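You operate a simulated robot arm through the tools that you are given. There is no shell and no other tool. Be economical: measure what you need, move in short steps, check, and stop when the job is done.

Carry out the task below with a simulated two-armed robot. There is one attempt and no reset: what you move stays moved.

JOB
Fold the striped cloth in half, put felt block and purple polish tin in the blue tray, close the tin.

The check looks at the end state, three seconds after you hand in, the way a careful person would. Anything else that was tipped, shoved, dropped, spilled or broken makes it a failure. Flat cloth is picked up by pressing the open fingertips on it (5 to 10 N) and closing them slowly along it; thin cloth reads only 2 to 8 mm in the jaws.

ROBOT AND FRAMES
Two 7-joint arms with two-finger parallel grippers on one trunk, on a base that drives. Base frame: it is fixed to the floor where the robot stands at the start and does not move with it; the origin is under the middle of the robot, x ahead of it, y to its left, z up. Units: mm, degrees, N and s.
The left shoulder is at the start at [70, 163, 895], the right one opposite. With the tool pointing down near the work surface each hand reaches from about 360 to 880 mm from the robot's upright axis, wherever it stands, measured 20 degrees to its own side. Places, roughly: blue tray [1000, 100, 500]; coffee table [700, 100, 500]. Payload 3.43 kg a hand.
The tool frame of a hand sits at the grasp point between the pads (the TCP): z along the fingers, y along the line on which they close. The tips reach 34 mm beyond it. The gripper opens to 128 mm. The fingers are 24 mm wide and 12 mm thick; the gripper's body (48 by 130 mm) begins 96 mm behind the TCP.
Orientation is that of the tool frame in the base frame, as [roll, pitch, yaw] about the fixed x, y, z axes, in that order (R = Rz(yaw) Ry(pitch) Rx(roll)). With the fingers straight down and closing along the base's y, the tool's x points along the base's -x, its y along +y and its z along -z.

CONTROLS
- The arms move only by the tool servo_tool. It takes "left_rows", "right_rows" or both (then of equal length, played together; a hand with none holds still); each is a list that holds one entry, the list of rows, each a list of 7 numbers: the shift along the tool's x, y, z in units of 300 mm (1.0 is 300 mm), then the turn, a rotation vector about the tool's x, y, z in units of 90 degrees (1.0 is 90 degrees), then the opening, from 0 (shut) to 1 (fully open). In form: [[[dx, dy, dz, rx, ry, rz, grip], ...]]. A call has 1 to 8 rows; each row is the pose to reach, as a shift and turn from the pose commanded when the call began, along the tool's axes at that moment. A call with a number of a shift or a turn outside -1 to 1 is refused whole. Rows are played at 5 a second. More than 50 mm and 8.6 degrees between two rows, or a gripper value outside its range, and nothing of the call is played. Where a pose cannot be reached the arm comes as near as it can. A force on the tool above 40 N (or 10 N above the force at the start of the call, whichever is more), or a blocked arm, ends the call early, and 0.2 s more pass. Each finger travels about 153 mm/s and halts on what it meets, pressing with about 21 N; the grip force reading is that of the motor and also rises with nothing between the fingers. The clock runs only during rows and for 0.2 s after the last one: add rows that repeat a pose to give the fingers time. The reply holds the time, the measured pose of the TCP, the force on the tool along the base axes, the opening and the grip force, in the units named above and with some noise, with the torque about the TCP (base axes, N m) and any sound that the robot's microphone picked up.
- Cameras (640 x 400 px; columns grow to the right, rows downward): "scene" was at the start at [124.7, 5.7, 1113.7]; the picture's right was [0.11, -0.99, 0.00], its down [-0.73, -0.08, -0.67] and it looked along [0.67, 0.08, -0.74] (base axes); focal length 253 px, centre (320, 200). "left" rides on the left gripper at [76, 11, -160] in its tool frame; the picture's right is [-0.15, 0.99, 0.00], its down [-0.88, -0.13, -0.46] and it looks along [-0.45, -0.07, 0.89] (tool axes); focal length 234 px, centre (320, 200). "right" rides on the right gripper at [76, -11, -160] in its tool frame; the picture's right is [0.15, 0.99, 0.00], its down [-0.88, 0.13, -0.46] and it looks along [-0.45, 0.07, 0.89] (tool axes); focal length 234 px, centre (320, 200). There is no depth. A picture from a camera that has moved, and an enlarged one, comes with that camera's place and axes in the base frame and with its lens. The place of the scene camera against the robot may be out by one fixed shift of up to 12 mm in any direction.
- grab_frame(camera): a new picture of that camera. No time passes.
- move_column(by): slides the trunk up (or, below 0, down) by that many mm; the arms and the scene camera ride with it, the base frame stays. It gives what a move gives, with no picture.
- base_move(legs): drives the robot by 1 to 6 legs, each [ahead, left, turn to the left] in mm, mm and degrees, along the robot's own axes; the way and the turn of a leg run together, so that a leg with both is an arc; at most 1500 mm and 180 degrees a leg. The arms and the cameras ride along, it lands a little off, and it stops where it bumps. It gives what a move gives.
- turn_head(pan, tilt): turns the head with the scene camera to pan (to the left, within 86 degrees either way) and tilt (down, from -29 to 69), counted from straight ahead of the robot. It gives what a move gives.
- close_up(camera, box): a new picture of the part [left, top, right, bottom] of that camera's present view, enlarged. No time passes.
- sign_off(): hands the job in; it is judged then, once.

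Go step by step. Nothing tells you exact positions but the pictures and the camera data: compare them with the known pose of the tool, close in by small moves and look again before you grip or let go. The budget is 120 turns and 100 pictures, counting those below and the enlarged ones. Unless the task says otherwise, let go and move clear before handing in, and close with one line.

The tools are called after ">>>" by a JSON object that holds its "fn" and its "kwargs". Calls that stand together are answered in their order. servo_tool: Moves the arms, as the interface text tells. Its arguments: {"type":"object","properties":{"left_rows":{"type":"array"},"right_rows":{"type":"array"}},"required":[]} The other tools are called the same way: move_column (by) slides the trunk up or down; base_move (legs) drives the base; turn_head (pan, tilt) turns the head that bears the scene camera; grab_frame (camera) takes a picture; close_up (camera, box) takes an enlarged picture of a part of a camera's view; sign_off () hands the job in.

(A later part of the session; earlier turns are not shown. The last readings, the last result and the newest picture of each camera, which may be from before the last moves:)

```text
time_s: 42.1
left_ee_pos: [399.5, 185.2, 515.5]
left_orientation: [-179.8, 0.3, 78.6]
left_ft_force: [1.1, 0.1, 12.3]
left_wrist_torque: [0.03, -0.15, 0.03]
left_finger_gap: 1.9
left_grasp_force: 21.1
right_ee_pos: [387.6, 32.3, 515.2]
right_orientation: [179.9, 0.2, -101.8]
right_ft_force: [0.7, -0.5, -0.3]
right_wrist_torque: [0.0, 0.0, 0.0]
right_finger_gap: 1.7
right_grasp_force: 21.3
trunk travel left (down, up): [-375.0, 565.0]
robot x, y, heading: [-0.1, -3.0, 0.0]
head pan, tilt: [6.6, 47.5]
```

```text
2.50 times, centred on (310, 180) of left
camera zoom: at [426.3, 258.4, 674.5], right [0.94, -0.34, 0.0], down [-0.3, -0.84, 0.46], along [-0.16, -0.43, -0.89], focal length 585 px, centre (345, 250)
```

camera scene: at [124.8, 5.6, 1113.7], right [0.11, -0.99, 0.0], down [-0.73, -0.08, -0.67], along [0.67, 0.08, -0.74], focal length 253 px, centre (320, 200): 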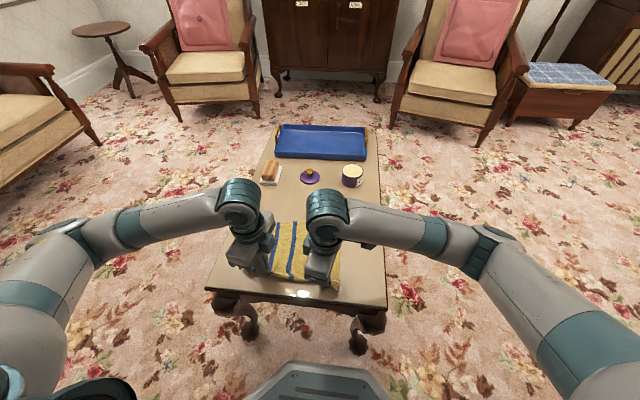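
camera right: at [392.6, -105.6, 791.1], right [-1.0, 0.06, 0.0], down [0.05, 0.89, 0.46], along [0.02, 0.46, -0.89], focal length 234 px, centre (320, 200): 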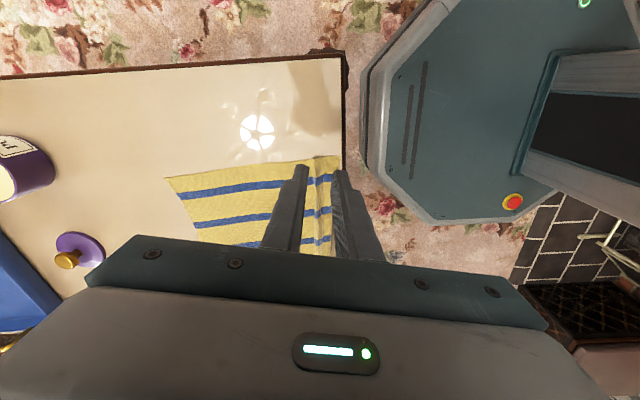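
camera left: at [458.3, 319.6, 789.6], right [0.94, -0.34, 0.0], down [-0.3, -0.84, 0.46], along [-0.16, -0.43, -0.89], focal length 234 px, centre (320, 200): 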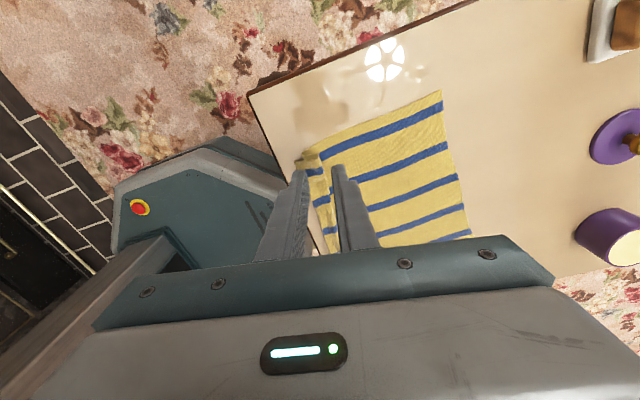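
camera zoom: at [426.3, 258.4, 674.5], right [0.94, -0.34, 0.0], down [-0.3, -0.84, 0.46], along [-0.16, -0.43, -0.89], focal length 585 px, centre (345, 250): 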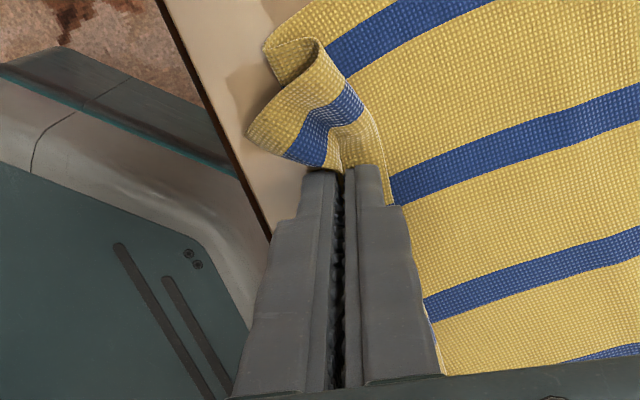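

The right hand has the edge itself and the left is close to it. I'll lift straight over the intended fold line so gravity opens the pleat.

>>> {"fn": "servo_tool", "kwargs": {"left_rows": [[[0.004, 0.02, -0.117, 0, 0, 0, 0], [0.016, 0.061, -0.24, 0, 0, 0, 0], [0.03, 0.116, -0.333, 0, 0, 0, 0], [0.048, 0.17, -0.373, 0, 0, 0, 0], [0.061, 0.216, -0.39, 0, 0, 0, 0], [0.061, 0.216, -0.39, 0, 0, 0, 0]]], "right_rows": [[[-0.005, -0.026, -0.117, 0, 0, 0, 0], [-0.018, -0.085, -0.24, 0, 0, 0, 0], [-0.034, -0.163, -0.333, 0, 0, 0, 0], [-0.05, -0.241, -0.373, 0, 0, 0, 0], [-0.065, -0.313, -0.39, 0, 0, 0, 0], [-0.065, -0.313, -0.39, 0, 0, 0, 0]]]}}

>>> {"fn": "grab_frame", "kwargs": {"camera": "left"}}

>>> {"fn": "grab_frame", "kwargs": {"camera": "right"}}

>>> {"fn": "close_up", "kwargs": {"camera": "scene", "box": [210, 170, 400, 300]}}

```text
time_s: 43.5
left_ee_pos: [467.2, 191.4, 631.1]
left_orientation: [-179.8, 0.2, 78.6]
left_ft_force: [0.3, -2.3, 0.1]
left_wrist_torque: [-0.04, 0.01, -0.01]
left_finger_gap: 1.9
left_grasp_force: 20.7
right_ee_pos: [485.3, 32.6, 632.1]
right_orientation: [179.9, 0.2, -101.7]
right_ft_force: [-0.7, 3.0, 0.1]
right_wrist_torque: [0.08, 0.04, 0.04]
right_finger_gap: 1.9
right_grasp_force: 21.0
trunk travel left (down, up): [-375.0, 565.0]
robot x, y, heading: [-0.0, 0.6, 0.1]
head pan, tilt: [6.6, 47.5]
```

```text
41 pictures are left
camera left: at [494.6, 263.9, 790.4], right [0.94, -0.34, 0.0], down [-0.3, -0.84, 0.46], along [-0.16, -0.43, -0.89], focal length 234 px, centre (320, 200)
```

left: 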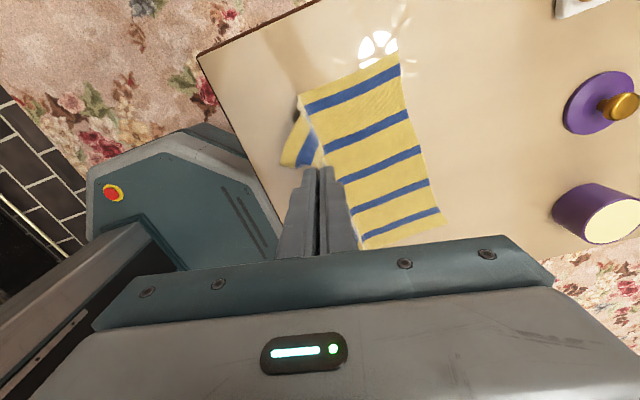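

```text
40 pictures are left
camera right: at [481.3, -44.9, 791.5], right [-1.0, 0.06, 0.0], down [0.05, 0.89, 0.46], along [0.02, 0.46, -0.89], focal length 234 px, centre (320, 200)
```

right: 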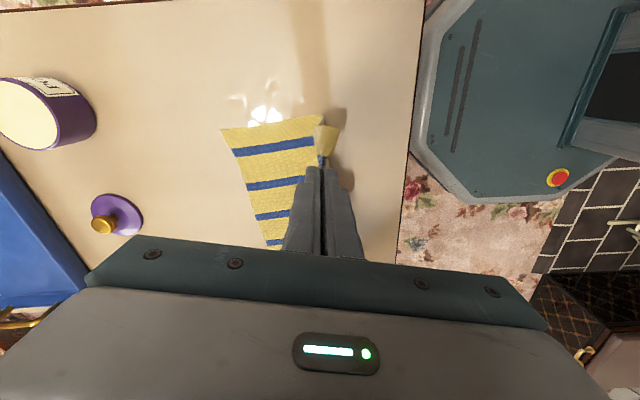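

```text
3.08 times, centred on (305, 235) of scene
camera zoom: at [124.7, 5.6, 1113.7], right [0.11, -0.99, 0.0], down [-0.73, -0.08, -0.67], along [0.67, 0.08, -0.74], focal length 780 px, centre (366, 92)
```

zoom: 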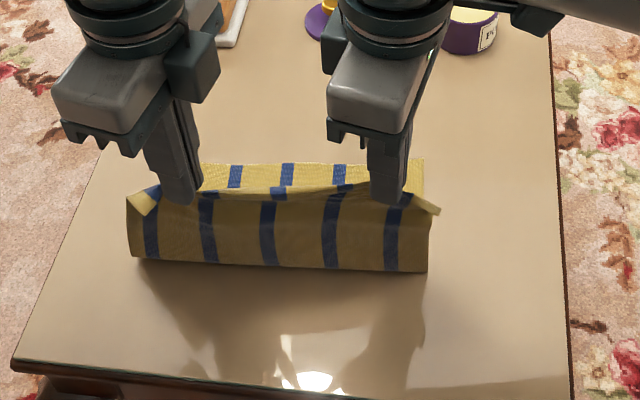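

That's what I wanted: the sheet stands over the fold line, the pleat is gone and the far corners haven't moved. Now I'll swing the edge forward with a gentle tilt.

>>> {"fn": "servo_tool", "kwargs": {"left_rows": [[[0.04, 0.125, 0.018, 0.079, -0.025, 0, 0], [0.078, 0.244, 0.074, 0.159, -0.051, 0, 0], [0.107, 0.333, 0.155, 0.238, -0.076, 0, 0], [0.126, 0.393, 0.242, 0.317, -0.102, 0, 0], [0.135, 0.422, 0.315, 0.317, -0.102, 0, 0], [0.138, 0.432, 0.355, 0.317, -0.102, 0, 0], [0.138, 0.432, 0.355, 0.317, -0.102, 0, 0]]], "right_rows": [[[-0.041, -0.125, 0.018, -0.079, 0.026, 0, 0], [-0.079, -0.243, 0.074, -0.159, 0.052, 0, 0], [-0.109, -0.333, 0.155, -0.238, 0.078, 0, 0], [-0.128, -0.393, 0.242, -0.317, 0.103, 0, 0], [-0.137, -0.422, 0.315, -0.317, 0.103, 0, 0], [-0.141, -0.431, 0.355, -0.317, 0.103, 0, 0], [-0.141, -0.431, 0.355, -0.317, 0.103, 0, 0]]]}}

>>> {"fn": "close_up", "kwargs": {"camera": "scene", "box": [230, 165, 390, 275]}}

>>> {"fn": "close_up", "kwargs": {"camera": "left", "box": [180, 40, 440, 260]}}

```text
time_s: 45.1
left_ee_pos: [601.6, 205.6, 523.0]
left_orientation: [-151.0, 9.1, 80.9]
left_ft_force: [0.2, -2.6, 0.0]
left_wrist_torque: [-0.01, -0.04, 0.03]
left_finger_gap: 1.9
left_grasp_force: 21.5
right_ee_pos: [620.9, 47.8, 524.1]
right_orientation: [151.1, -8.6, -99.4]
right_ft_force: [-0.7, 2.0, 0.2]
right_wrist_torque: [0.09, 0.02, 0.01]
right_finger_gap: 2.2
right_grasp_force: 20.4
trunk travel left (down, up): [-375.0, 565.0]
robot x, y, heading: [-1.3, -2.2, -0.1]
head pan, tilt: [6.6, 47.5]
```

```text
3.64 times, centred on (310, 220) of scene
camera zoom: at [124.7, 5.6, 1113.7], right [0.11, -0.99, 0.0], down [-0.73, -0.08, -0.67], along [0.67, 0.08, -0.74], focal length 922 px, centre (356, 127)
```

zoom: 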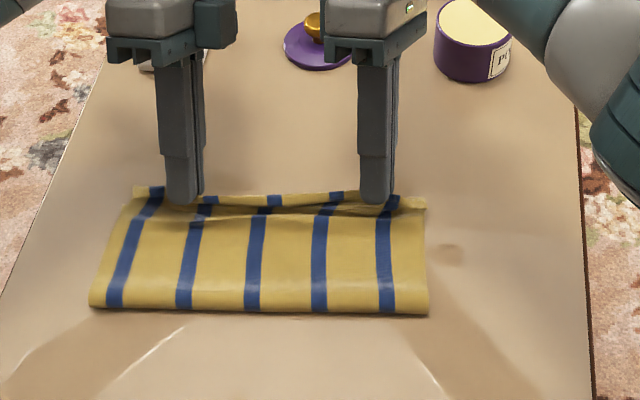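

```text
1.82 times, centred on (310, 150) of left
camera zoom: at [703.4, 287.3, 644.5], right [0.82, -0.35, -0.45], down [-0.02, -0.8, 0.59], along [-0.57, -0.48, -0.67], focal length 426 px, centre (338, 291)
```

zoom: 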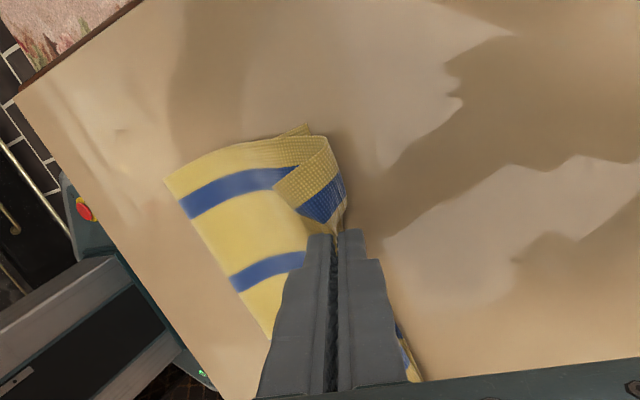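

>>> {"fn": "servo_tool", "kwargs": {"left_rows": [[[0, 0, 0.012, 0, 0, 0, 0], [0, 0, 0.012, 0, 0, 0, 0.06], [0, 0, 0.012, 0, 0, 0, 0.12], [0, 0, 0.012, 0, 0, 0, 0.12], [0, 0, -0.06, 0, 0, 0, 0.12], [0, 0, -0.16, 0, 0, 0, 0.12], [0, 0, -0.3, 0, 0, 0, 0.12]]], "right_rows": [[[0, 0, 0.012, 0, 0, 0, 0], [0, 0, 0.012, 0, 0, 0, 0.06], [0, 0, 0.012, 0, 0, 0, 0.12], [0, 0, 0.012, 0, 0, 0, 0.12], [0, 0, -0.06, 0, 0, 0, 0.12], [0, 0, -0.16, 0, 0, 0, 0.12], [0, 0, -0.3, 0, 0, 0, 0.12]]]}}

>>> {"fn": "close_up", "kwargs": {"camera": "scene", "box": [240, 195, 352, 265]}}

```text
time_s: 46.8
left_ee_pos: [645.0, 210.2, 601.6]
left_orientation: [-150.9, 8.8, 80.8]
left_ft_force: [0.2, -0.5, 0.1]
left_wrist_torque: [0.05, 0.04, -0.07]
left_finger_gap: 15.3
left_grasp_force: 0.0
right_ee_pos: [653.6, 48.5, 602.9]
right_orientation: [151.0, -8.6, -99.4]
right_ft_force: [0.8, -0.8, -0.1]
right_wrist_torque: [0.06, 0.01, -0.06]
right_finger_gap: 15.5
right_grasp_force: 0.1
right hand out of reach, approached as far as the arm can: row 7
trunk travel left (down, up): [-375.0, 565.0]
robot x, y, heading: [2.2, 3.4, 0.2]
head pan, tilt: [6.6, 47.5]
```

```text
5.71 times, centred on (296, 230) of scene
camera zoom: at [125.1, 3.9, 1113.5], right [0.11, -0.99, 0.0], down [-0.73, -0.08, -0.67], along [0.67, 0.08, -0.74], focal length 1448 px, centre (457, 29)
```

zoom: 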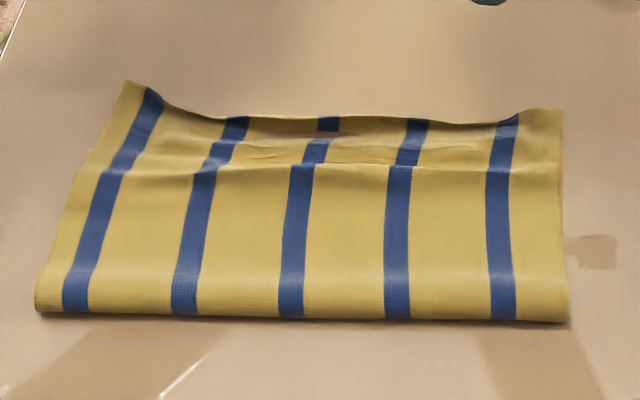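

Much better: the top layer now lies edge to edge with no hem. I'll verify alignment from the wrist view.

>>> {"fn": "grab_frame", "kwargs": {"camera": "left"}}

>>> {"fn": "grab_frame", "kwargs": {"camera": "right"}}

```text
35 pictures are left
camera left: at [748.5, 291.3, 722.6], right [0.82, -0.35, -0.45], down [-0.02, -0.81, 0.59], along [-0.57, -0.47, -0.67], focal length 234 px, centre (320, 200)
```

left: 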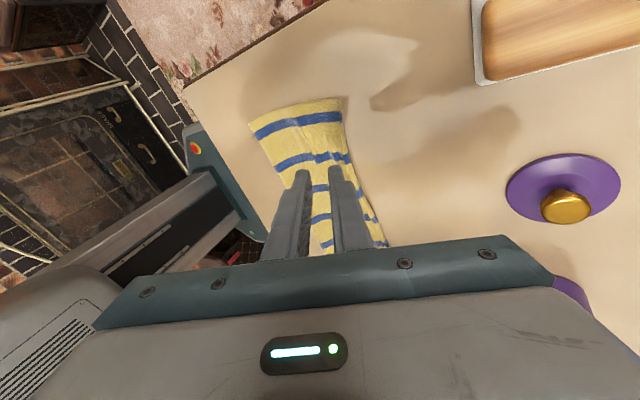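

```text
34 pictures are left
camera right: at [729.8, -21.1, 746.4], right [-0.87, 0.07, 0.5], down [0.26, 0.91, 0.32], along [-0.43, 0.41, -0.81], focal length 234 px, centre (320, 200)
```

right: 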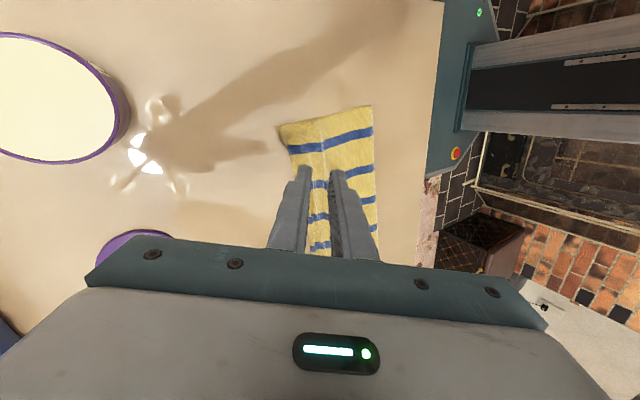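

The cloth is folded well, so I'll leave it. Now I'll raise the arms clear and drive around to the right side of the table for the other objects.

>>> {"fn": "servo_tool", "kwargs": {"left_rows": [[[0.022, -0.113, -0.086, -0.079, 0.025, 0, 0.2], [0.044, -0.225, -0.172, -0.158, 0.051, 0, 0.3], [0.066, -0.338, -0.259, -0.238, 0.077, 0, 0.4], [0.087, -0.451, -0.345, -0.317, 0.102, 0, 0.6], [0.087, -0.451, -0.345, -0.317, 0.102, 0, 0.8]]], "right_rows": [[[0.092, 0.088, -0.08, 0.079, -0.026, 0, 0.2], [0.184, 0.176, -0.16, 0.158, -0.052, 0, 0.3], [0.275, 0.263, -0.239, 0.238, -0.077, 0, 0.4], [0.367, 0.351, -0.319, 0.317, -0.103, 0, 0.6], [0.367, 0.351, -0.319, 0.317, -0.103, 0, 0.8]]]}}

>>> {"fn": "base_move", "kwargs": {"legs": [[0, -650, 0], [880, 0, 0], [0, 0, 90]]}}

>>> {"fn": "turn_head", "kwargs": {"pan": 0, "tilt": 45}}

>>> {"fn": "grab_frame", "kwargs": {"camera": "scene"}}

```text
time_s: 48.0
left_ee_pos: [588.0, 271.4, 752.7]
left_orientation: [-179.8, 0.1, 78.7]
left_ft_force: [0.6, 0.7, -0.2]
left_wrist_torque: [0.01, 0.0, 0.02]
left_finger_gap: 102.4
left_grasp_force: 0.0
right_ee_pos: [772.2, 41.5, 778.5]
right_orientation: [179.6, 0.0, -101.8]
right_ft_force: [-0.7, 0.3, -0.2]
right_wrist_torque: [0.0, 0.02, 0.05]
right_finger_gap: 102.4
right_grasp_force: 0.1
right hand out of reach, approached as far as the arm can: row 1, 2, 3, 4, 5
trunk travel left (down, up): [-375.0, 565.0]
robot x, y, heading: [0.2, -2.6, 0.0]
head pan, tilt: [6.6, 47.5]
```

```text
time_s: 59.7
left_ee_pos: [598.3, -64.2, 753.1]
left_orientation: [-179.8, 0.2, 169.6]
left_ft_force: [-0.6, -0.1, 0.8]
left_wrist_torque: [0.01, -0.02, 0.0]
left_finger_gap: 102.3
left_grasp_force: 0.0
right_ee_pos: [822.8, 123.8, 779.9]
right_orientation: [179.7, 0.0, -10.7]
right_ft_force: [0.0, -0.2, 0.6]
right_wrist_torque: [-0.03, 0.01, 0.0]
right_finger_gap: 102.2
right_grasp_force: 0.0
trunk travel left (down, up): [-375.0, 565.0]
robot x, y, heading: [881.8, -643.2, 91.4]
head pan, tilt: [6.6, 47.5]
```

```text
time_s: 60.3
left_ee_pos: [597.0, -62.8, 752.6]
left_orientation: [-179.7, 0.2, 169.6]
left_ft_force: [0.3, -0.3, -0.1]
left_wrist_torque: [0.0, 0.01, 0.0]
left_finger_gap: 102.5
left_grasp_force: 0.1
right_ee_pos: [823.3, 125.1, 779.6]
right_orientation: [179.7, 0.1, -10.7]
right_ft_force: [0.1, 0.1, -0.4]
right_wrist_torque: [-0.03, 0.03, 0.0]
right_finger_gap: 102.3
right_grasp_force: 0.1
trunk travel left (down, up): [-375.0, 565.0]
robot x, y, heading: [881.8, -646.7, 90.8]
head pan, tilt: [0.0, 45.0]
```

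```text
33 pictures are left
camera scene: at [873.6, -517.4, 1117.2], right [1.0, 0.02, 0.0], down [0.01, -0.71, -0.71], along [-0.01, 0.71, -0.71], focal length 253 px, centre (320, 200)
```

scene: 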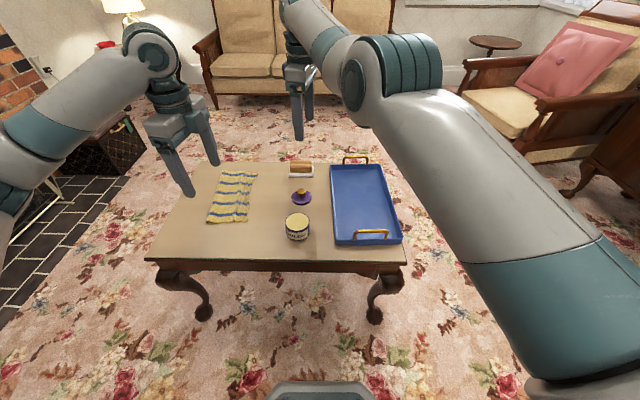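

>>> {"fn": "close_up", "kwargs": {"camera": "scene", "box": [265, 145, 417, 265]}}

```text
3.33 times, centred on (341, 205) of scene
camera zoom: at [873.6, -517.4, 1117.2], right [1.0, 0.02, 0.0], down [0.01, -0.71, -0.71], along [-0.01, 0.71, -0.71], focal length 845 px, centre (250, 183)
```

zoom: 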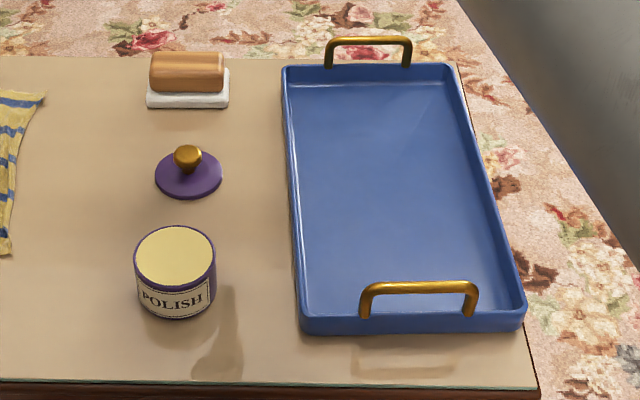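

Positions from here are about: tin (796,-28), lid (800,124), block (785,265), and tray interior x 920–1085, y -60–270. I'll move the right arm aside and drive closer.

>>> {"fn": "servo_tool", "kwargs": {"right_rows": [[[0.12, 0.073, 0, 0, 0, 0, 0.8], [0.24, 0.145, 0, 0, 0, 0, 0.8], [0.36, 0.218, 0, 0, 0, 0, 0.8], [0.48, 0.29, 0, 0, 0, 0, 0.8], [0.6, 0.363, 0, 0, 0, 0, 0.8], [0.72, 0.435, 0, 0, 0, 0, 0.8], [0.84, 0.508, 0, 0, 0, 0, 0.8], [0.96, 0.58, 0, 0, 0, 0, 0.8]]]}}

>>> {"fn": "base_move", "kwargs": {"legs": [[170, 0, -0.8]]}}

```text
time_s: 62.1
left_ee_pos: [597.8, -64.1, 751.7]
left_orientation: [-179.8, 0.2, 169.6]
left_ft_force: [-0.3, -0.1, 0.0]
left_wrist_torque: [-0.01, -0.01, 0.01]
left_finger_gap: 102.4
left_grasp_force: 0.0
right_ee_pos: [1014.4, 163.7, 838.1]
right_orientation: [179.6, -0.1, -10.7]
right_ft_force: [-0.5, -0.1, -1.5]
right_wrist_torque: [-0.01, 0.01, -0.03]
right_finger_gap: 102.5
right_grasp_force: 0.0
right hand out of reach, approached as far as the arm can: row 1, 2, 3, 4, 5, 6, 7, 8
trunk travel left (down, up): [-375.0, 565.0]
robot x, y, heading: [879.9, -648.3, 91.4]
head pan, tilt: [0.0, 45.0]
```

```text
time_s: 63.6
left_ee_pos: [605.5, 111.0, 752.6]
left_orientation: [-179.8, 0.3, 168.6]
left_ft_force: [0.2, 0.4, -0.1]
left_wrist_torque: [-0.04, -0.03, 0.04]
left_finger_gap: 102.6
left_grasp_force: 0.1
right_ee_pos: [1024.9, 332.4, 836.1]
right_orientation: [179.5, -0.1, -11.6]
right_ft_force: [-0.2, 0.2, -0.5]
right_wrist_torque: [-0.05, -0.03, -0.03]
right_finger_gap: 102.4
right_grasp_force: 0.1
trunk travel left (down, up): [-375.0, 565.0]
robot x, y, heading: [877.5, -478.5, 90.2]
head pan, tilt: [0.0, 45.0]
```

The right arm went out of range rather than aside, so I'll bring it back in small steps while turning its wrist towards neutral.

>>> {"fn": "servo_tool", "kwargs": {"right_rows": [[[0.01, 0.06, 0, 0, 0, 0.07, 0.8], [0.03, 0.13, 0, 0, 0, 0.14, 0.8], [0.05, 0.22, 0, 0, 0, 0.21, 0.8], [0.07, 0.32, 0, 0, 0, 0.28, 0.8], [0.09, 0.42, 0, 0, 0, 0.35, 0.8], [0.11, 0.53, 0, 0, 0, 0.42, 0.8], [0.13, 0.65, 0, 0, 0, 0.49, 0.8]]]}}

```text
time_s: 65.2
left_ee_pos: [605.3, 111.3, 752.4]
left_orientation: [-179.8, 0.2, 168.7]
left_ft_force: [-0.3, 0.6, 0.4]
left_wrist_torque: [0.02, 0.05, -0.04]
left_finger_gap: 102.5
left_grasp_force: 0.1
right_ee_pos: [991.9, 316.4, 873.7]
right_orientation: [179.5, -0.6, -55.8]
right_ft_force: [-0.2, 0.1, -0.9]
right_wrist_torque: [-0.01, 0.03, 0.01]
right_finger_gap: 102.4
right_grasp_force: 0.1
right hand out of reach, approached as far as the arm can: row 1, 2, 3, 4, 5, 6, 7
trunk travel left (down, up): [-375.0, 565.0]
robot x, y, heading: [882.7, -474.3, 90.0]
head pan, tilt: [0.0, 45.0]
```

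>>> {"fn": "grab_frame", "kwargs": {"camera": "scene"}}

```text
31 pictures are left
camera scene: at [873.7, -347.7, 1117.2], right [1.0, 0.0, 0.0], down [0.0, -0.71, -0.71], along [0.0, 0.71, -0.71], focal length 253 px, centre (320, 200)
```

scene: 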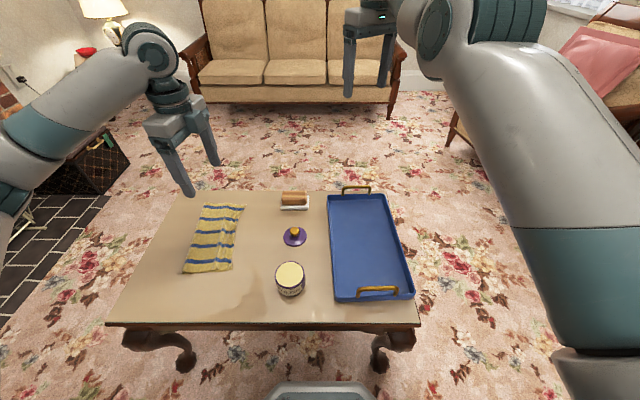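

>>> {"fn": "servo_tool", "kwargs": {"right_rows": [[[0, 0, 0.03, 0, 0, 0.05, 0.8], [0, 0, 0.06, 0, 0, 0.1, 0.8], [0, 0, 0.12, 0, 0, 0.15, 0.8], [0, 0, 0.2, 0, 0, 0.2, 0.8], [0, 0, 0.25, 0, 0, 0.25, 0.8]]]}}

```text
time_s: 66.4
left_ee_pos: [607.1, 110.6, 753.0]
left_orientation: [-179.7, 0.2, 168.7]
left_ft_force: [0.2, 0.2, -0.3]
left_wrist_torque: [0.0, 0.0, -0.01]
left_finger_gap: 102.2
left_grasp_force: 0.1
right_ee_pos: [989.0, 333.5, 803.6]
right_orientation: [179.8, -0.7, -78.2]
right_ft_force: [0.1, 0.2, -0.3]
right_wrist_torque: [0.0, -0.01, -0.01]
right_finger_gap: 102.4
right_grasp_force: 0.1
right hand out of reach, approached as far as the arm can: row 2, 3, 4, 5
trunk travel left (down, up): [-375.0, 565.0]
robot x, y, heading: [877.7, -477.3, 90.3]
head pan, tilt: [0.0, 45.0]
```

>>> {"fn": "servo_tool", "kwargs": {"right_rows": [[[0.05, 0, 0, 0, 0, 0, 0.8], [0.1, 0, 0, 0, 0, 0, 0.8], [0.2, 0, 0, 0, 0, 0, 0.8], [0.3, 0, 0, 0, 0, 0, 0.8], [0.4, 0, 0, 0, 0, 0, 0.8], [0.5, 0, 0, 0, 0, 0, 0.8]]]}}

```text
time_s: 67.8
left_ee_pos: [604.7, 109.3, 752.1]
left_orientation: [-179.7, 0.2, 168.7]
left_ft_force: [-0.2, -1.0, 0.2]
left_wrist_torque: [-0.02, 0.0, 0.02]
left_finger_gap: 102.3
left_grasp_force: 0.1
right_ee_pos: [996.6, 329.2, 828.1]
right_orientation: [179.8, -0.5, -78.2]
right_ft_force: [-0.2, 0.3, -0.1]
right_wrist_torque: [0.03, 0.01, 0.03]
right_finger_gap: 102.4
right_grasp_force: 0.1
right hand out of reach, approached as far as the arm can: row 1, 2, 3, 4, 5, 6
trunk travel left (down, up): [-375.0, 565.0]
robot x, y, heading: [880.4, -475.3, 90.3]
head pan, tilt: [0.0, 45.0]
```

>>> {"fn": "servo_tool", "kwargs": {"right_rows": [[[0, 0, 0.05, 0, 0, 0, 0.8], [0, 0, 0.1, 0, 0, 0, 0.8], [0, 0, 0.2, 0, 0, 0, 0.8], [0, 0, 0.3, 0, 0, 0, 0.8], [0, 0, 0.4, 0, 0, 0, 0.8], [0, 0, 0.4, 0, 0, 0, 0.8]]]}}

>>> {"fn": "servo_tool", "kwargs": {"right_rows": [[[0.03, 0, 0, 0, 0, 0, 0.8], [0.06, 0, 0, 0, 0, 0, 0.8], [0.1, 0, 0, 0, 0, 0, 0.8], [0.15, 0, 0, 0, 0, 0, 0.8], [0.2, 0, 0, 0, 0, 0, 0.8]]]}}

```text
time_s: 69.2
left_ee_pos: [605.8, 108.4, 752.8]
left_orientation: [-179.8, 0.1, 168.7]
left_ft_force: [0.5, 0.0, 0.0]
left_wrist_torque: [0.03, 0.01, -0.05]
left_finger_gap: 102.4
left_grasp_force: 0.2
right_ee_pos: [990.2, 346.3, 707.7]
right_orientation: [179.9, -0.6, -78.2]
right_ft_force: [0.5, -0.2, 0.1]
right_wrist_torque: [0.03, 0.0, 0.02]
right_finger_gap: 102.3
right_grasp_force: 0.0
right hand out of reach, approached as far as the arm can: row 1, 2, 3, 4, 5, 6
trunk travel left (down, up): [-375.0, 565.0]
robot x, y, heading: [880.8, -479.2, 90.1]
head pan, tilt: [0.0, 45.0]
```

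```text
time_s: 70.4
left_ee_pos: [606.0, 110.2, 752.0]
left_orientation: [-179.8, 0.2, 168.7]
left_ft_force: [-0.2, -0.6, -0.5]
left_wrist_torque: [-0.01, -0.01, 0.01]
left_finger_gap: 102.3
left_grasp_force: 0.1
right_ee_pos: [993.9, 346.7, 711.2]
right_orientation: [179.8, -0.6, -78.2]
right_ft_force: [-0.6, 0.0, 0.2]
right_wrist_torque: [-0.01, 0.0, -0.06]
right_finger_gap: 102.2
right_grasp_force: 0.0
right hand out of reach, approached as far as the arm can: row 1, 2, 3, 4, 5
trunk travel left (down, up): [-375.0, 565.0]
robot x, y, heading: [877.7, -473.5, 90.1]
head pan, tilt: [0.0, 45.0]
```

>>> {"fn": "servo_tool", "kwargs": {"right_rows": [[[0, 0.05, 0, 0, 0, 0, 0.8], [0.02, 0.12, -0.03, 0, 0, 0, 0.8], [0.04, 0.2, -0.06, 0, 0, 0, 0.8], [0.06, 0.28, -0.1, 0, 0, 0, 0.8], [0.1, 0.36, -0.12, 0, 0, 0, 0.8], [0.15, 0.4, -0.15, 0, 0, 0, 0.8], [0.2, 0.45, -0.15, 0, 0, 0, 0.8], [0.25, 0.5, -0.15, 0, 0, 0, 0.8]]]}}

```text
time_s: 72.2
left_ee_pos: [605.9, 109.8, 753.0]
left_orientation: [-179.8, 0.2, 168.7]
left_ft_force: [-0.4, -0.8, -0.2]
left_wrist_torque: [0.03, 0.0, 0.01]
left_finger_gap: 102.4
left_grasp_force: 0.2
right_ee_pos: [842.6, 298.2, 767.1]
right_orientation: [179.9, -0.6, -78.3]
right_ft_force: [0.3, -0.3, 0.2]
right_wrist_torque: [0.03, -0.03, 0.01]
right_finger_gap: 102.2
right_grasp_force: 0.2
right hand out of reach, approached as far as the arm can: row 2, 3, 4, 5, 6, 7, 8
trunk travel left (down, up): [-375.0, 565.0]
robot x, y, heading: [882.4, -472.5, 90.4]
head pan, tilt: [0.0, 45.0]
```

>>> {"fn": "servo_tool", "kwargs": {"right_rows": [[[0.05, 0, 0, 0, 0, 0, 0.8], [0.1, 0, 0, 0, 0, 0, 0.8], [0.2, 0, 0, 0, 0, 0, 0.8], [0.3, 0, 0, 0, 0, 0, 0.8], [0.4, 0, 0, 0, 0, 0, 0.8], [0.5, 0, 0, 0, 0, 0, 0.8]]]}}

>>> {"fn": "grab_frame", "kwargs": {"camera": "scene"}}

```text
time_s: 73.6
left_ee_pos: [605.3, 110.2, 751.8]
left_orientation: [-179.9, 0.0, 168.7]
left_ft_force: [-0.2, 0.5, 0.0]
left_wrist_torque: [-0.03, 0.06, -0.01]
left_finger_gap: 102.4
left_grasp_force: 0.0
right_ee_pos: [824.8, 289.7, 784.2]
right_orientation: [179.9, -0.6, -78.2]
right_ft_force: [-1.0, 0.6, -0.5]
right_wrist_torque: [0.02, -0.02, 0.0]
right_finger_gap: 102.5
right_grasp_force: 0.0
right hand out of reach, approached as far as the arm can: row 1, 2, 3, 4, 5, 6
trunk travel left (down, up): [-375.0, 565.0]
robot x, y, heading: [877.3, -476.6, 90.2]
head pan, tilt: [0.0, 45.0]
```

```text
30 pictures are left
camera scene: at [873.9, -348.0, 1117.3], right [1.0, 0.0, 0.0], down [0.0, -0.71, -0.71], along [0.0, 0.71, -0.71], focal length 253 px, centre (320, 200)
```

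scene: 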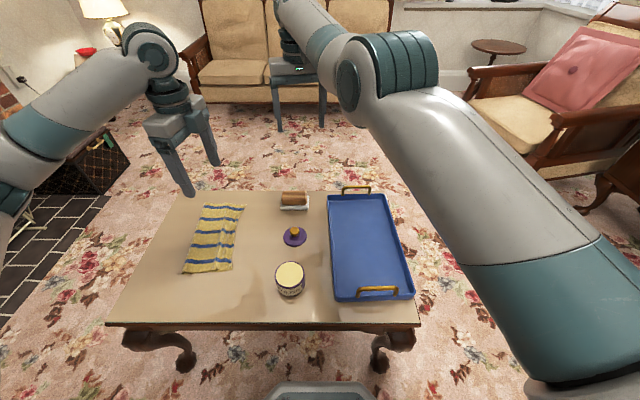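

The right elbow is at full stretch and won't flex from here, but sideways swings still work. I'll swing that arm out to the right, clear of the table, and use the left hand for everything.

>>> {"fn": "servo_tool", "kwargs": {"right_rows": [[[0.007, -0.117, 0, 0, 0, 0, 0.8], [0.015, -0.235, 0, 0, 0, 0, 0.8], [0.022, -0.352, 0, 0, 0, 0, 0.8], [0.03, -0.47, 0, 0, 0, 0, 0.8], [0.037, -0.587, 0, 0, 0, 0, 0.8], [0.045, -0.705, 0, 0, 0, 0, 0.8], [0.052, -0.822, 0, 0, 0, 0, 0.8], [0.06, -0.94, 0, 0, 0, 0, 0.8]]]}}

>>> {"fn": "servo_tool", "kwargs": {"right_rows": [[[0.06, -0.107, 0, 0, 0, 0, 0.8], [0.121, -0.213, 0, 0, 0, 0, 0.8], [0.181, -0.32, 0, 0, 0, 0, 0.8], [0.242, -0.427, 0, 0, 0, 0, 0.8], [0.302, -0.533, 0, 0, 0, 0, 0.8], [0.363, -0.64, 0, 0, 0, 0, 0.8], [0.423, -0.746, 0, 0, 0, 0, 0.8], [0.484, -0.853, 0, 0, 0, 0, 0.8]]]}}

```text
time_s: 75.4
left_ee_pos: [606.0, 110.6, 752.8]
left_orientation: [-179.8, 0.2, 168.7]
left_ft_force: [0.8, 0.7, -0.1]
left_wrist_torque: [0.01, 0.04, -0.02]
left_finger_gap: 102.3
left_grasp_force: 0.0
right_ee_pos: [1103.6, 348.3, 784.9]
right_orientation: [179.8, -0.7, -78.1]
right_ft_force: [0.1, -0.5, -0.5]
right_wrist_torque: [0.01, -0.02, -0.01]
right_finger_gap: 102.2
right_grasp_force: 0.0
right hand out of reach, approached as far as the arm can: row 1, 2, 3, 4, 5, 6, 7, 8
trunk travel left (down, up): [-375.0, 565.0]
robot x, y, heading: [879.0, -479.0, 90.4]
head pan, tilt: [0.0, 45.0]
```

```text
time_s: 77.2
left_ee_pos: [604.6, 109.9, 753.5]
left_orientation: [-179.9, 0.0, 168.9]
left_ft_force: [-0.2, 1.2, -0.3]
left_wrist_torque: [0.0, 0.03, 0.0]
left_finger_gap: 102.2
left_grasp_force: 0.1
right_ee_pos: [1399.2, 291.7, 791.4]
right_orientation: [179.7, -0.6, -78.2]
right_ft_force: [-1.0, 1.2, 0.1]
right_wrist_torque: [-0.04, -0.01, 0.02]
right_finger_gap: 102.6
right_grasp_force: 0.0
right hand out of reach, approached as far as the arm can: row 1, 2, 3, 4, 5, 6, 7, 8
trunk travel left (down, up): [-375.0, 565.0]
robot x, y, heading: [882.5, -479.0, 90.3]
head pan, tilt: [0.0, 45.0]
```

>>> {"fn": "servo_tool", "kwargs": {"left_rows": [[[-0.102, -0.047, 0.054, 0, 0, 0, 0.8], [-0.204, -0.094, 0.108, 0, 0, 0, 0.9], [-0.306, -0.141, 0.162, 0, 0, 0, 1], [-0.408, -0.187, 0.215, 0, 0, 0, 1], [-0.51, -0.234, 0.269, 0, 0, 0, 1], [-0.612, -0.281, 0.323, 0, 0, 0, 1], [-0.714, -0.328, 0.377, 0, 0, 0, 1]]]}}

>>> {"fn": "grab_frame", "kwargs": {"camera": "left"}}

```text
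time_s: 78.8
left_ee_pos: [797.7, -28.2, 638.6]
left_orientation: [-179.8, 0.1, 168.8]
left_ft_force: [0.4, -0.3, -0.4]
left_wrist_torque: [0.0, 0.0, 0.02]
left_finger_gap: 128.0
left_grasp_force: 0.1
right_ee_pos: [1397.7, 291.2, 792.0]
right_orientation: [179.6, -0.6, -78.2]
right_ft_force: [0.4, 0.3, -0.1]
right_wrist_torque: [0.01, -0.03, -0.03]
right_finger_gap: 102.5
right_grasp_force: 0.0
trunk travel left (down, up): [-375.0, 565.0]
robot x, y, heading: [880.5, -478.1, 90.2]
head pan, tilt: [0.0, 45.0]
```

```text
29 pictures are left
camera left: at [725.4, -1.3, 798.4], right [0.34, 0.94, 0.0], down [0.84, -0.3, 0.46], along [0.43, -0.16, -0.89], focal length 234 px, centre (320, 200)
```

left: 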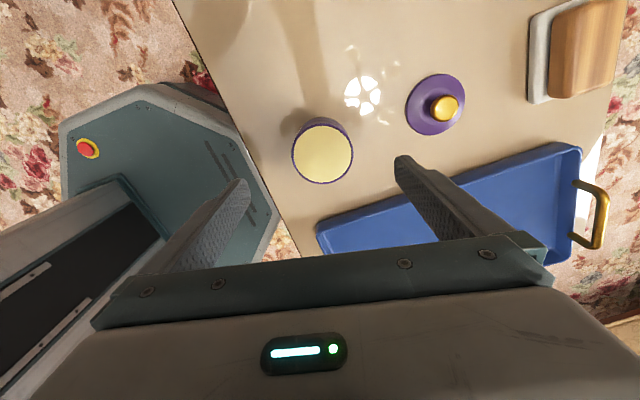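

The tin is centred at about (796.6,-26). I'll descend and grip it.

>>> {"fn": "servo_tool", "kwargs": {"left_rows": [[[0.004, 0.006, 0.1, 0, 0, 0, 1], [0.004, 0.006, 0.2, 0, 0, 0, 1], [0.004, 0.006, 0.3, 0, 0, 0, 1], [0.004, 0.006, 0.375, 0, 0, 0, 1], [0.004, 0.006, 0.375, 0, 0, 0, 0.8], [0.004, 0.006, 0.375, 0, 0, 0, 0.65], [0.004, 0.006, 0.375, 0, 0, 0, 0.5], [0.004, 0.006, 0.375, 0, 0, 0, 0.45]]]}}

>>> {"fn": "grab_frame", "kwargs": {"camera": "left"}}

```text
time_s: 80.6
left_ee_pos: [795.9, -27.7, 526.8]
left_orientation: [-179.7, 0.2, 168.7]
left_ft_force: [-0.3, 0.5, 0.4]
left_wrist_torque: [-0.02, 0.02, -0.01]
left_finger_gap: 72.6
left_grasp_force: 20.7
right_ee_pos: [1397.0, 292.5, 791.4]
right_orientation: [179.7, -0.6, -78.2]
right_ft_force: [-0.2, -0.5, -0.1]
right_wrist_torque: [0.0, 0.0, 0.04]
right_finger_gap: 102.3
right_grasp_force: 0.2
trunk travel left (down, up): [-375.0, 565.0]
robot x, y, heading: [875.6, -475.3, 90.2]
head pan, tilt: [0.0, 45.0]
```

```text
28 pictures are left
camera left: at [724.3, 0.0, 685.9], right [0.34, 0.94, 0.0], down [0.84, -0.3, 0.46], along [0.43, -0.16, -0.89], focal length 234 px, centre (320, 200)
```

left: 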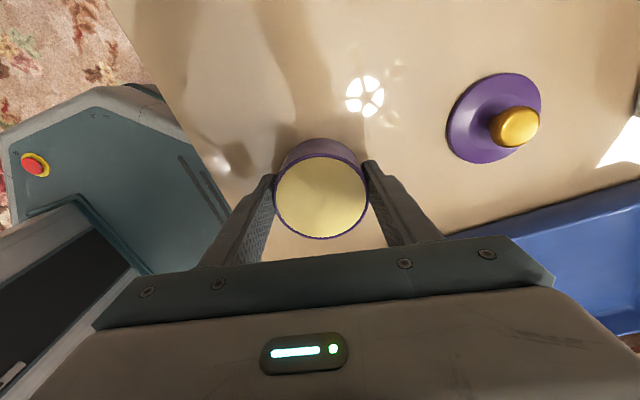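

>>> {"fn": "servo_tool", "kwargs": {"left_rows": [[[0, 0, -0.15, 0, 0, 0, 0.45], [0, 0, -0.3, 0, 0, 0, 0.45], [-0.12, 0.058, -0.32, 0, 0, 0, 0.45], [-0.25, 0.12, -0.32, 0, 0, 0, 0.45], [-0.38, 0.181, -0.32, 0, 0, 0, 0.45], [-0.51, 0.243, -0.32, 0, 0, 0, 0.45], [-0.63, 0.301, -0.32, 0, 0, 0, 0.45]]]}}

>>> {"fn": "grab_frame", "kwargs": {"camera": "scene"}}

>>> {"fn": "grab_frame", "kwargs": {"camera": "left"}}

```text
time_s: 82.2
left_ee_pos: [999.5, 24.9, 624.3]
left_orientation: [-179.7, 0.1, 168.8]
left_ft_force: [-0.2, -0.2, -1.6]
left_wrist_torque: [0.0, 0.04, -0.01]
left_finger_gap: 72.6
left_grasp_force: 21.4
right_ee_pos: [1397.2, 291.9, 792.0]
right_orientation: [179.6, -0.6, -78.2]
right_ft_force: [-0.7, -0.2, -0.4]
right_wrist_torque: [-0.03, -0.02, 0.0]
right_finger_gap: 102.3
right_grasp_force: 0.2
trunk travel left (down, up): [-375.0, 565.0]
robot x, y, heading: [879.4, -476.3, 90.2]
head pan, tilt: [0.0, 45.0]
```

```text
27 pictures are left
camera scene: at [874.9, -347.8, 1117.2], right [1.0, 0.0, 0.0], down [0.0, -0.71, -0.71], along [0.0, 0.71, -0.71], focal length 253 px, centre (320, 200)
```

scene: 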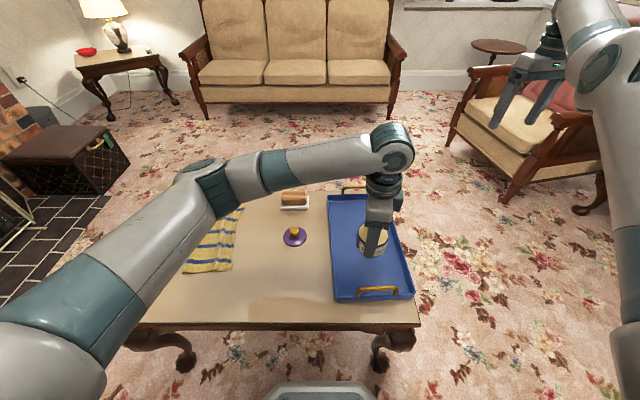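

```text
26 pictures are left
camera left: at [927.9, 53.1, 783.8], right [0.34, 0.94, 0.0], down [0.84, -0.3, 0.46], along [0.43, -0.16, -0.89], focal length 234 px, centre (320, 200)
```

left: 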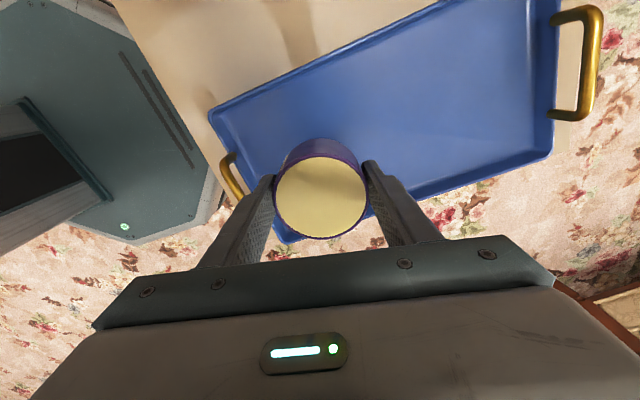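

>>> {"fn": "servo_tool", "kwargs": {"left_rows": [[[0, 0, 0.12, 0, 0, 0, 0.45], [0, 0, 0.22, 0, 0, 0, 0.45], [0, 0, 0.27, 0, 0, 0, 0.45], [0, 0, 0.28, 0, 0, 0, 0.45], [0, 0, 0.285, 0, 0, 0, 0.45]]]}}

```text
time_s: 83.4
left_ee_pos: [998.9, 24.3, 537.9]
left_orientation: [-179.7, 0.1, 168.7]
left_ft_force: [-0.3, 0.0, -2.2]
left_wrist_torque: [0.01, 0.0, 0.0]
left_finger_gap: 72.3
left_grasp_force: 21.3
right_ee_pos: [1398.5, 292.5, 791.9]
right_orientation: [179.6, -0.7, -78.2]
right_ft_force: [-0.6, 0.3, 0.5]
right_wrist_torque: [-0.01, 0.03, -0.03]
right_finger_gap: 102.5
right_grasp_force: 0.0
trunk travel left (down, up): [-375.0, 565.0]
robot x, y, heading: [878.3, -474.9, 90.3]
head pan, tilt: [0.0, 45.0]
```

>>> {"fn": "servo_tool", "kwargs": {"left_rows": [[[0, 0, 0.005, 0, 0, 0, 0.45], [0, 0, 0.01, 0, 0, 0, 0.45], [0, 0, 0.015, 0, 0, 0, 0.45]]]}}

```text
time_s: 84.2
left_ee_pos: [998.7, 24.7, 535.0]
left_orientation: [-179.8, 0.0, 168.7]
left_ft_force: [-0.3, -0.1, -1.4]
left_wrist_torque: [-0.01, 0.02, -0.03]
left_finger_gap: 72.4
left_grasp_force: 21.0
right_ee_pos: [1399.0, 293.2, 791.4]
right_orientation: [179.7, -0.6, -78.1]
right_ft_force: [0.5, 1.1, 0.3]
right_wrist_torque: [0.0, 0.0, -0.01]
right_finger_gap: 102.3
right_grasp_force: 0.0
trunk travel left (down, up): [-375.0, 565.0]
robot x, y, heading: [881.0, -473.2, 89.9]
head pan, tilt: [0.0, 45.0]
```

>>> {"fn": "servo_tool", "kwargs": {"left_rows": [[[0, 0, 0.005, 0, 0, 0, 0.45], [0, 0, 0.01, 0, 0, 0, 0.45], [0, 0, 0.013, 0, 0, 0, 0.45]]]}}

```text
time_s: 85.0
left_ee_pos: [998.8, 24.5, 532.8]
left_orientation: [-179.9, 0.1, 168.8]
left_ft_force: [-4.0, 0.3, 15.3]
left_wrist_torque: [-0.19, 0.18, -0.09]
left_finger_gap: 72.5
left_grasp_force: 21.3
right_ee_pos: [1397.5, 292.7, 794.6]
right_orientation: [179.8, -0.6, -78.2]
right_ft_force: [-0.5, -0.4, 0.6]
right_wrist_torque: [0.03, 0.02, -0.01]
right_finger_gap: 102.7
right_grasp_force: 0.1
trunk travel left (down, up): [-375.0, 565.0]
robot x, y, heading: [879.9, -477.9, 90.1]
head pan, tilt: [0.0, 45.0]
```

The tin is resting on the tray floor. I'll release, rise and go over to the block.

>>> {"fn": "servo_tool", "kwargs": {"left_rows": [[[0, 0, -0.002, 0, 0, 0, 0.45], [0, 0, -0.002, 0, 0, 0, 0.65], [0, 0, -0.002, 0, 0, 0, 0.9], [0, 0, -0.002, 0, 0, 0, 1], [0, 0, -0.12, 0, 0, 0, 1], [0, 0, -0.25, 0, 0, 0, 1], [0, 0, -0.4, 0, 0, 0, 1]]]}}

>>> {"fn": "servo_tool", "kwargs": {"left_rows": [[[0.105, 0.08, 0, 0, 0, 0, 1], [0.209, 0.16, 0, 0, 0, 0, 1], [0.314, 0.24, 0, 0, 0, 0, 1], [0.419, 0.32, 0, 0, 0, 0, 1], [0.523, 0.4, 0, 0, 0, 0, 1], [0.628, 0.48, 0, 0, 0, 0, 1], [0.732, 0.56, 0, 0, 0, 0, 1], [0.837, 0.64, 0, 0, 0, 0, 1]]]}}

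>>> {"fn": "grab_frame", "kwargs": {"camera": "left"}}

>>> {"fn": "grab_frame", "kwargs": {"camera": "scene"}}

```text
time_s: 86.6
left_ee_pos: [998.7, 24.2, 650.4]
left_orientation: [-179.8, 0.1, 168.8]
left_ft_force: [-0.2, -0.6, -0.7]
left_wrist_torque: [0.02, 0.01, 0.03]
left_finger_gap: 128.2
left_grasp_force: 0.1
right_ee_pos: [1398.7, 292.2, 790.5]
right_orientation: [179.6, -0.6, -78.2]
right_ft_force: [0.4, -0.5, -0.2]
right_wrist_torque: [0.03, -0.01, -0.02]
right_finger_gap: 102.4
right_grasp_force: 0.1
trunk travel left (down, up): [-375.0, 565.0]
robot x, y, heading: [881.0, -476.6, 90.0]
head pan, tilt: [0.0, 45.0]
```

```text
time_s: 88.4
left_ee_pos: [789.5, 261.8, 648.8]
left_orientation: [-179.7, 0.2, 168.7]
left_ft_force: [0.2, 0.2, 0.1]
left_wrist_torque: [0.02, -0.02, 0.02]
left_finger_gap: 127.9
left_grasp_force: 0.0
right_ee_pos: [1398.2, 292.6, 792.8]
right_orientation: [179.8, -0.7, -78.3]
right_ft_force: [-0.2, -0.7, 0.0]
right_wrist_torque: [0.01, 0.0, -0.02]
right_finger_gap: 102.6
right_grasp_force: 0.1
trunk travel left (down, up): [-375.0, 565.0]
robot x, y, heading: [879.0, -473.7, 90.2]
head pan, tilt: [0.0, 45.0]
```

```text
25 pictures are left
camera left: at [718.4, 289.9, 807.7], right [0.34, 0.94, 0.0], down [0.84, -0.3, 0.46], along [0.43, -0.16, -0.89], focal length 234 px, centre (320, 200)
```

left: 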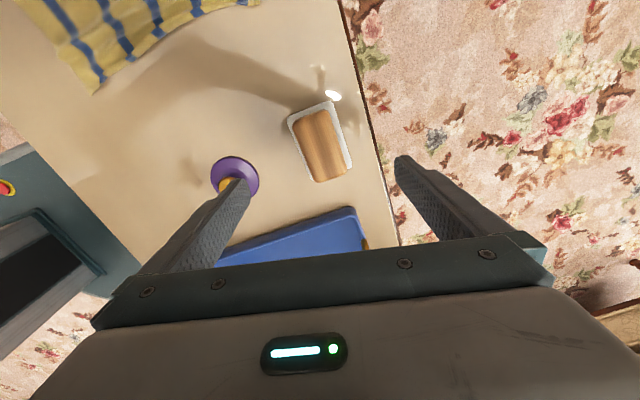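

```text
24 pictures are left
camera scene: at [874.0, -347.8, 1117.2], right [1.0, 0.0, 0.0], down [0.0, -0.71, -0.71], along [0.0, 0.71, -0.71], focal length 253 px, centre (320, 200)
```

scene: 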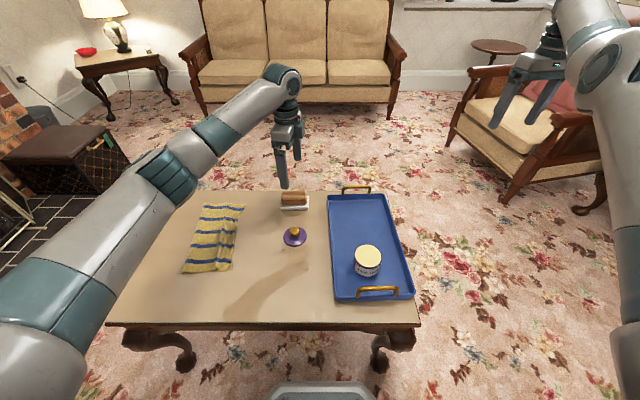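

>>> {"fn": "close_up", "kwargs": {"camera": "left", "box": [270, 90, 366, 190]}}

```text
4.00 times, centred on (318, 140) of left
camera zoom: at [718.4, 289.9, 807.7], right [0.34, 0.94, 0.0], down [0.84, -0.3, 0.46], along [0.43, -0.16, -0.89], focal length 937 px, centre (328, 440)
```

zoom: 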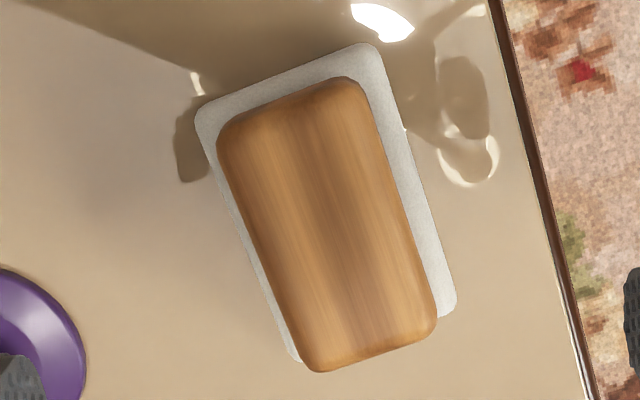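

The block is centred at about (788,264), long axis along x, wood about 43 mm wide across y. I'll square the gripper, descend and grip the wood just above the felt.

>>> {"fn": "servo_tool", "kwargs": {"left_rows": [[[0.006, 0.006, 0.08, 0, 0, -0.063, 0.8], [0.006, 0.006, 0.18, 0, 0, -0.126, 0.75], [0.006, 0.006, 0.28, 0, 0, -0.126, 0.75], [0.006, 0.006, 0.35, 0, 0, -0.126, 0.75], [0.006, 0.006, 0.388, 0, 0, -0.126, 0.75], [0.006, 0.006, 0.388, 0, 0, -0.126, 0.75]]]}}

>>> {"fn": "grab_frame", "kwargs": {"camera": "left"}}

```text
time_s: 89.8
left_ee_pos: [789.5, 264.7, 532.0]
left_orientation: [-179.7, 0.1, -179.9]
left_ft_force: [0.1, 0.1, 0.7]
left_wrist_torque: [0.01, -0.03, -0.01]
left_finger_gap: 96.1
left_grasp_force: 0.1
right_ee_pos: [1398.1, 292.5, 792.3]
right_orientation: [179.7, -0.6, -78.3]
right_ft_force: [0.0, -0.1, 0.6]
right_wrist_torque: [-0.01, -0.01, -0.02]
right_finger_gap: 102.5
right_grasp_force: 0.1
trunk travel left (down, up): [-375.0, 565.0]
robot x, y, heading: [876.5, -474.1, 90.2]
head pan, tilt: [0.0, 45.0]
```

```text
22 pictures are left
camera left: at [713.9, 276.8, 691.7], right [0.14, 0.99, 0.0], down [0.88, -0.13, 0.46], along [0.45, -0.07, -0.89], focal length 234 px, centre (320, 200)
```

left: 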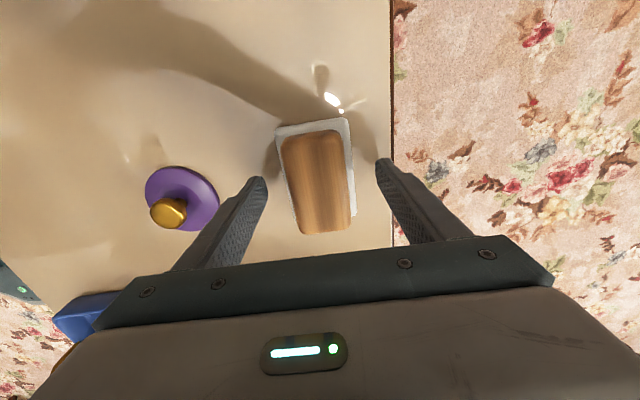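

>>> {"fn": "servo_tool", "kwargs": {"left_rows": [[[0, 0, 0, 0, 0, 0, 0.6], [0, 0, 0, 0, 0, 0, 0.45], [0, 0, 0, 0, 0, 0, 0.35], [0, 0, 0, 0, 0, 0, 0.25], [0, 0, 0, 0, 0, 0, 0.22], [0, 0, -0.08, 0, 0, 0, 0.22], [0, 0, -0.2, 0, 0, 0, 0.22], [0, 0, -0.32, 0, 0, 0, 0.22]]]}}

>>> {"fn": "grab_frame", "kwargs": {"camera": "left"}}

```text
time_s: 91.6
left_ee_pos: [789.5, 263.0, 629.7]
left_orientation: [-179.7, 0.1, -179.8]
left_ft_force: [0.3, 0.3, -0.9]
left_wrist_torque: [0.01, -0.01, 0.0]
left_finger_gap: 47.2
left_grasp_force: 20.4
right_ee_pos: [1399.1, 291.4, 792.5]
right_orientation: [179.8, -0.6, -78.2]
right_ft_force: [-0.4, 0.2, 0.1]
right_wrist_torque: [-0.02, 0.02, -0.04]
right_finger_gap: 102.4
right_grasp_force: 0.0
trunk travel left (down, up): [-375.0, 565.0]
robot x, y, heading: [876.0, -473.3, 90.2]
head pan, tilt: [0.0, 45.0]
```

```text
21 pictures are left
camera left: at [714.3, 276.3, 788.0], right [0.14, 0.99, 0.0], down [0.88, -0.13, 0.46], along [0.45, -0.07, -0.89], focal length 234 px, centre (320, 200)
```

left: 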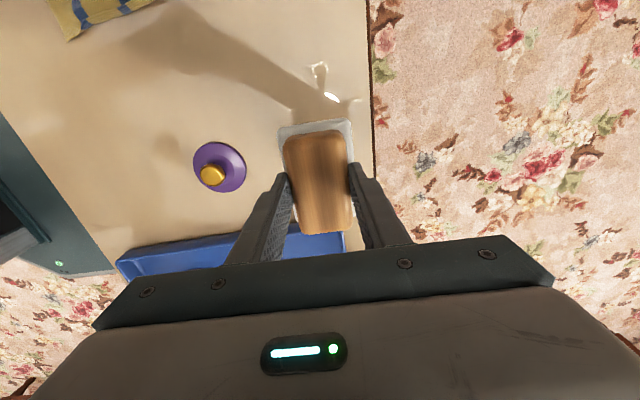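

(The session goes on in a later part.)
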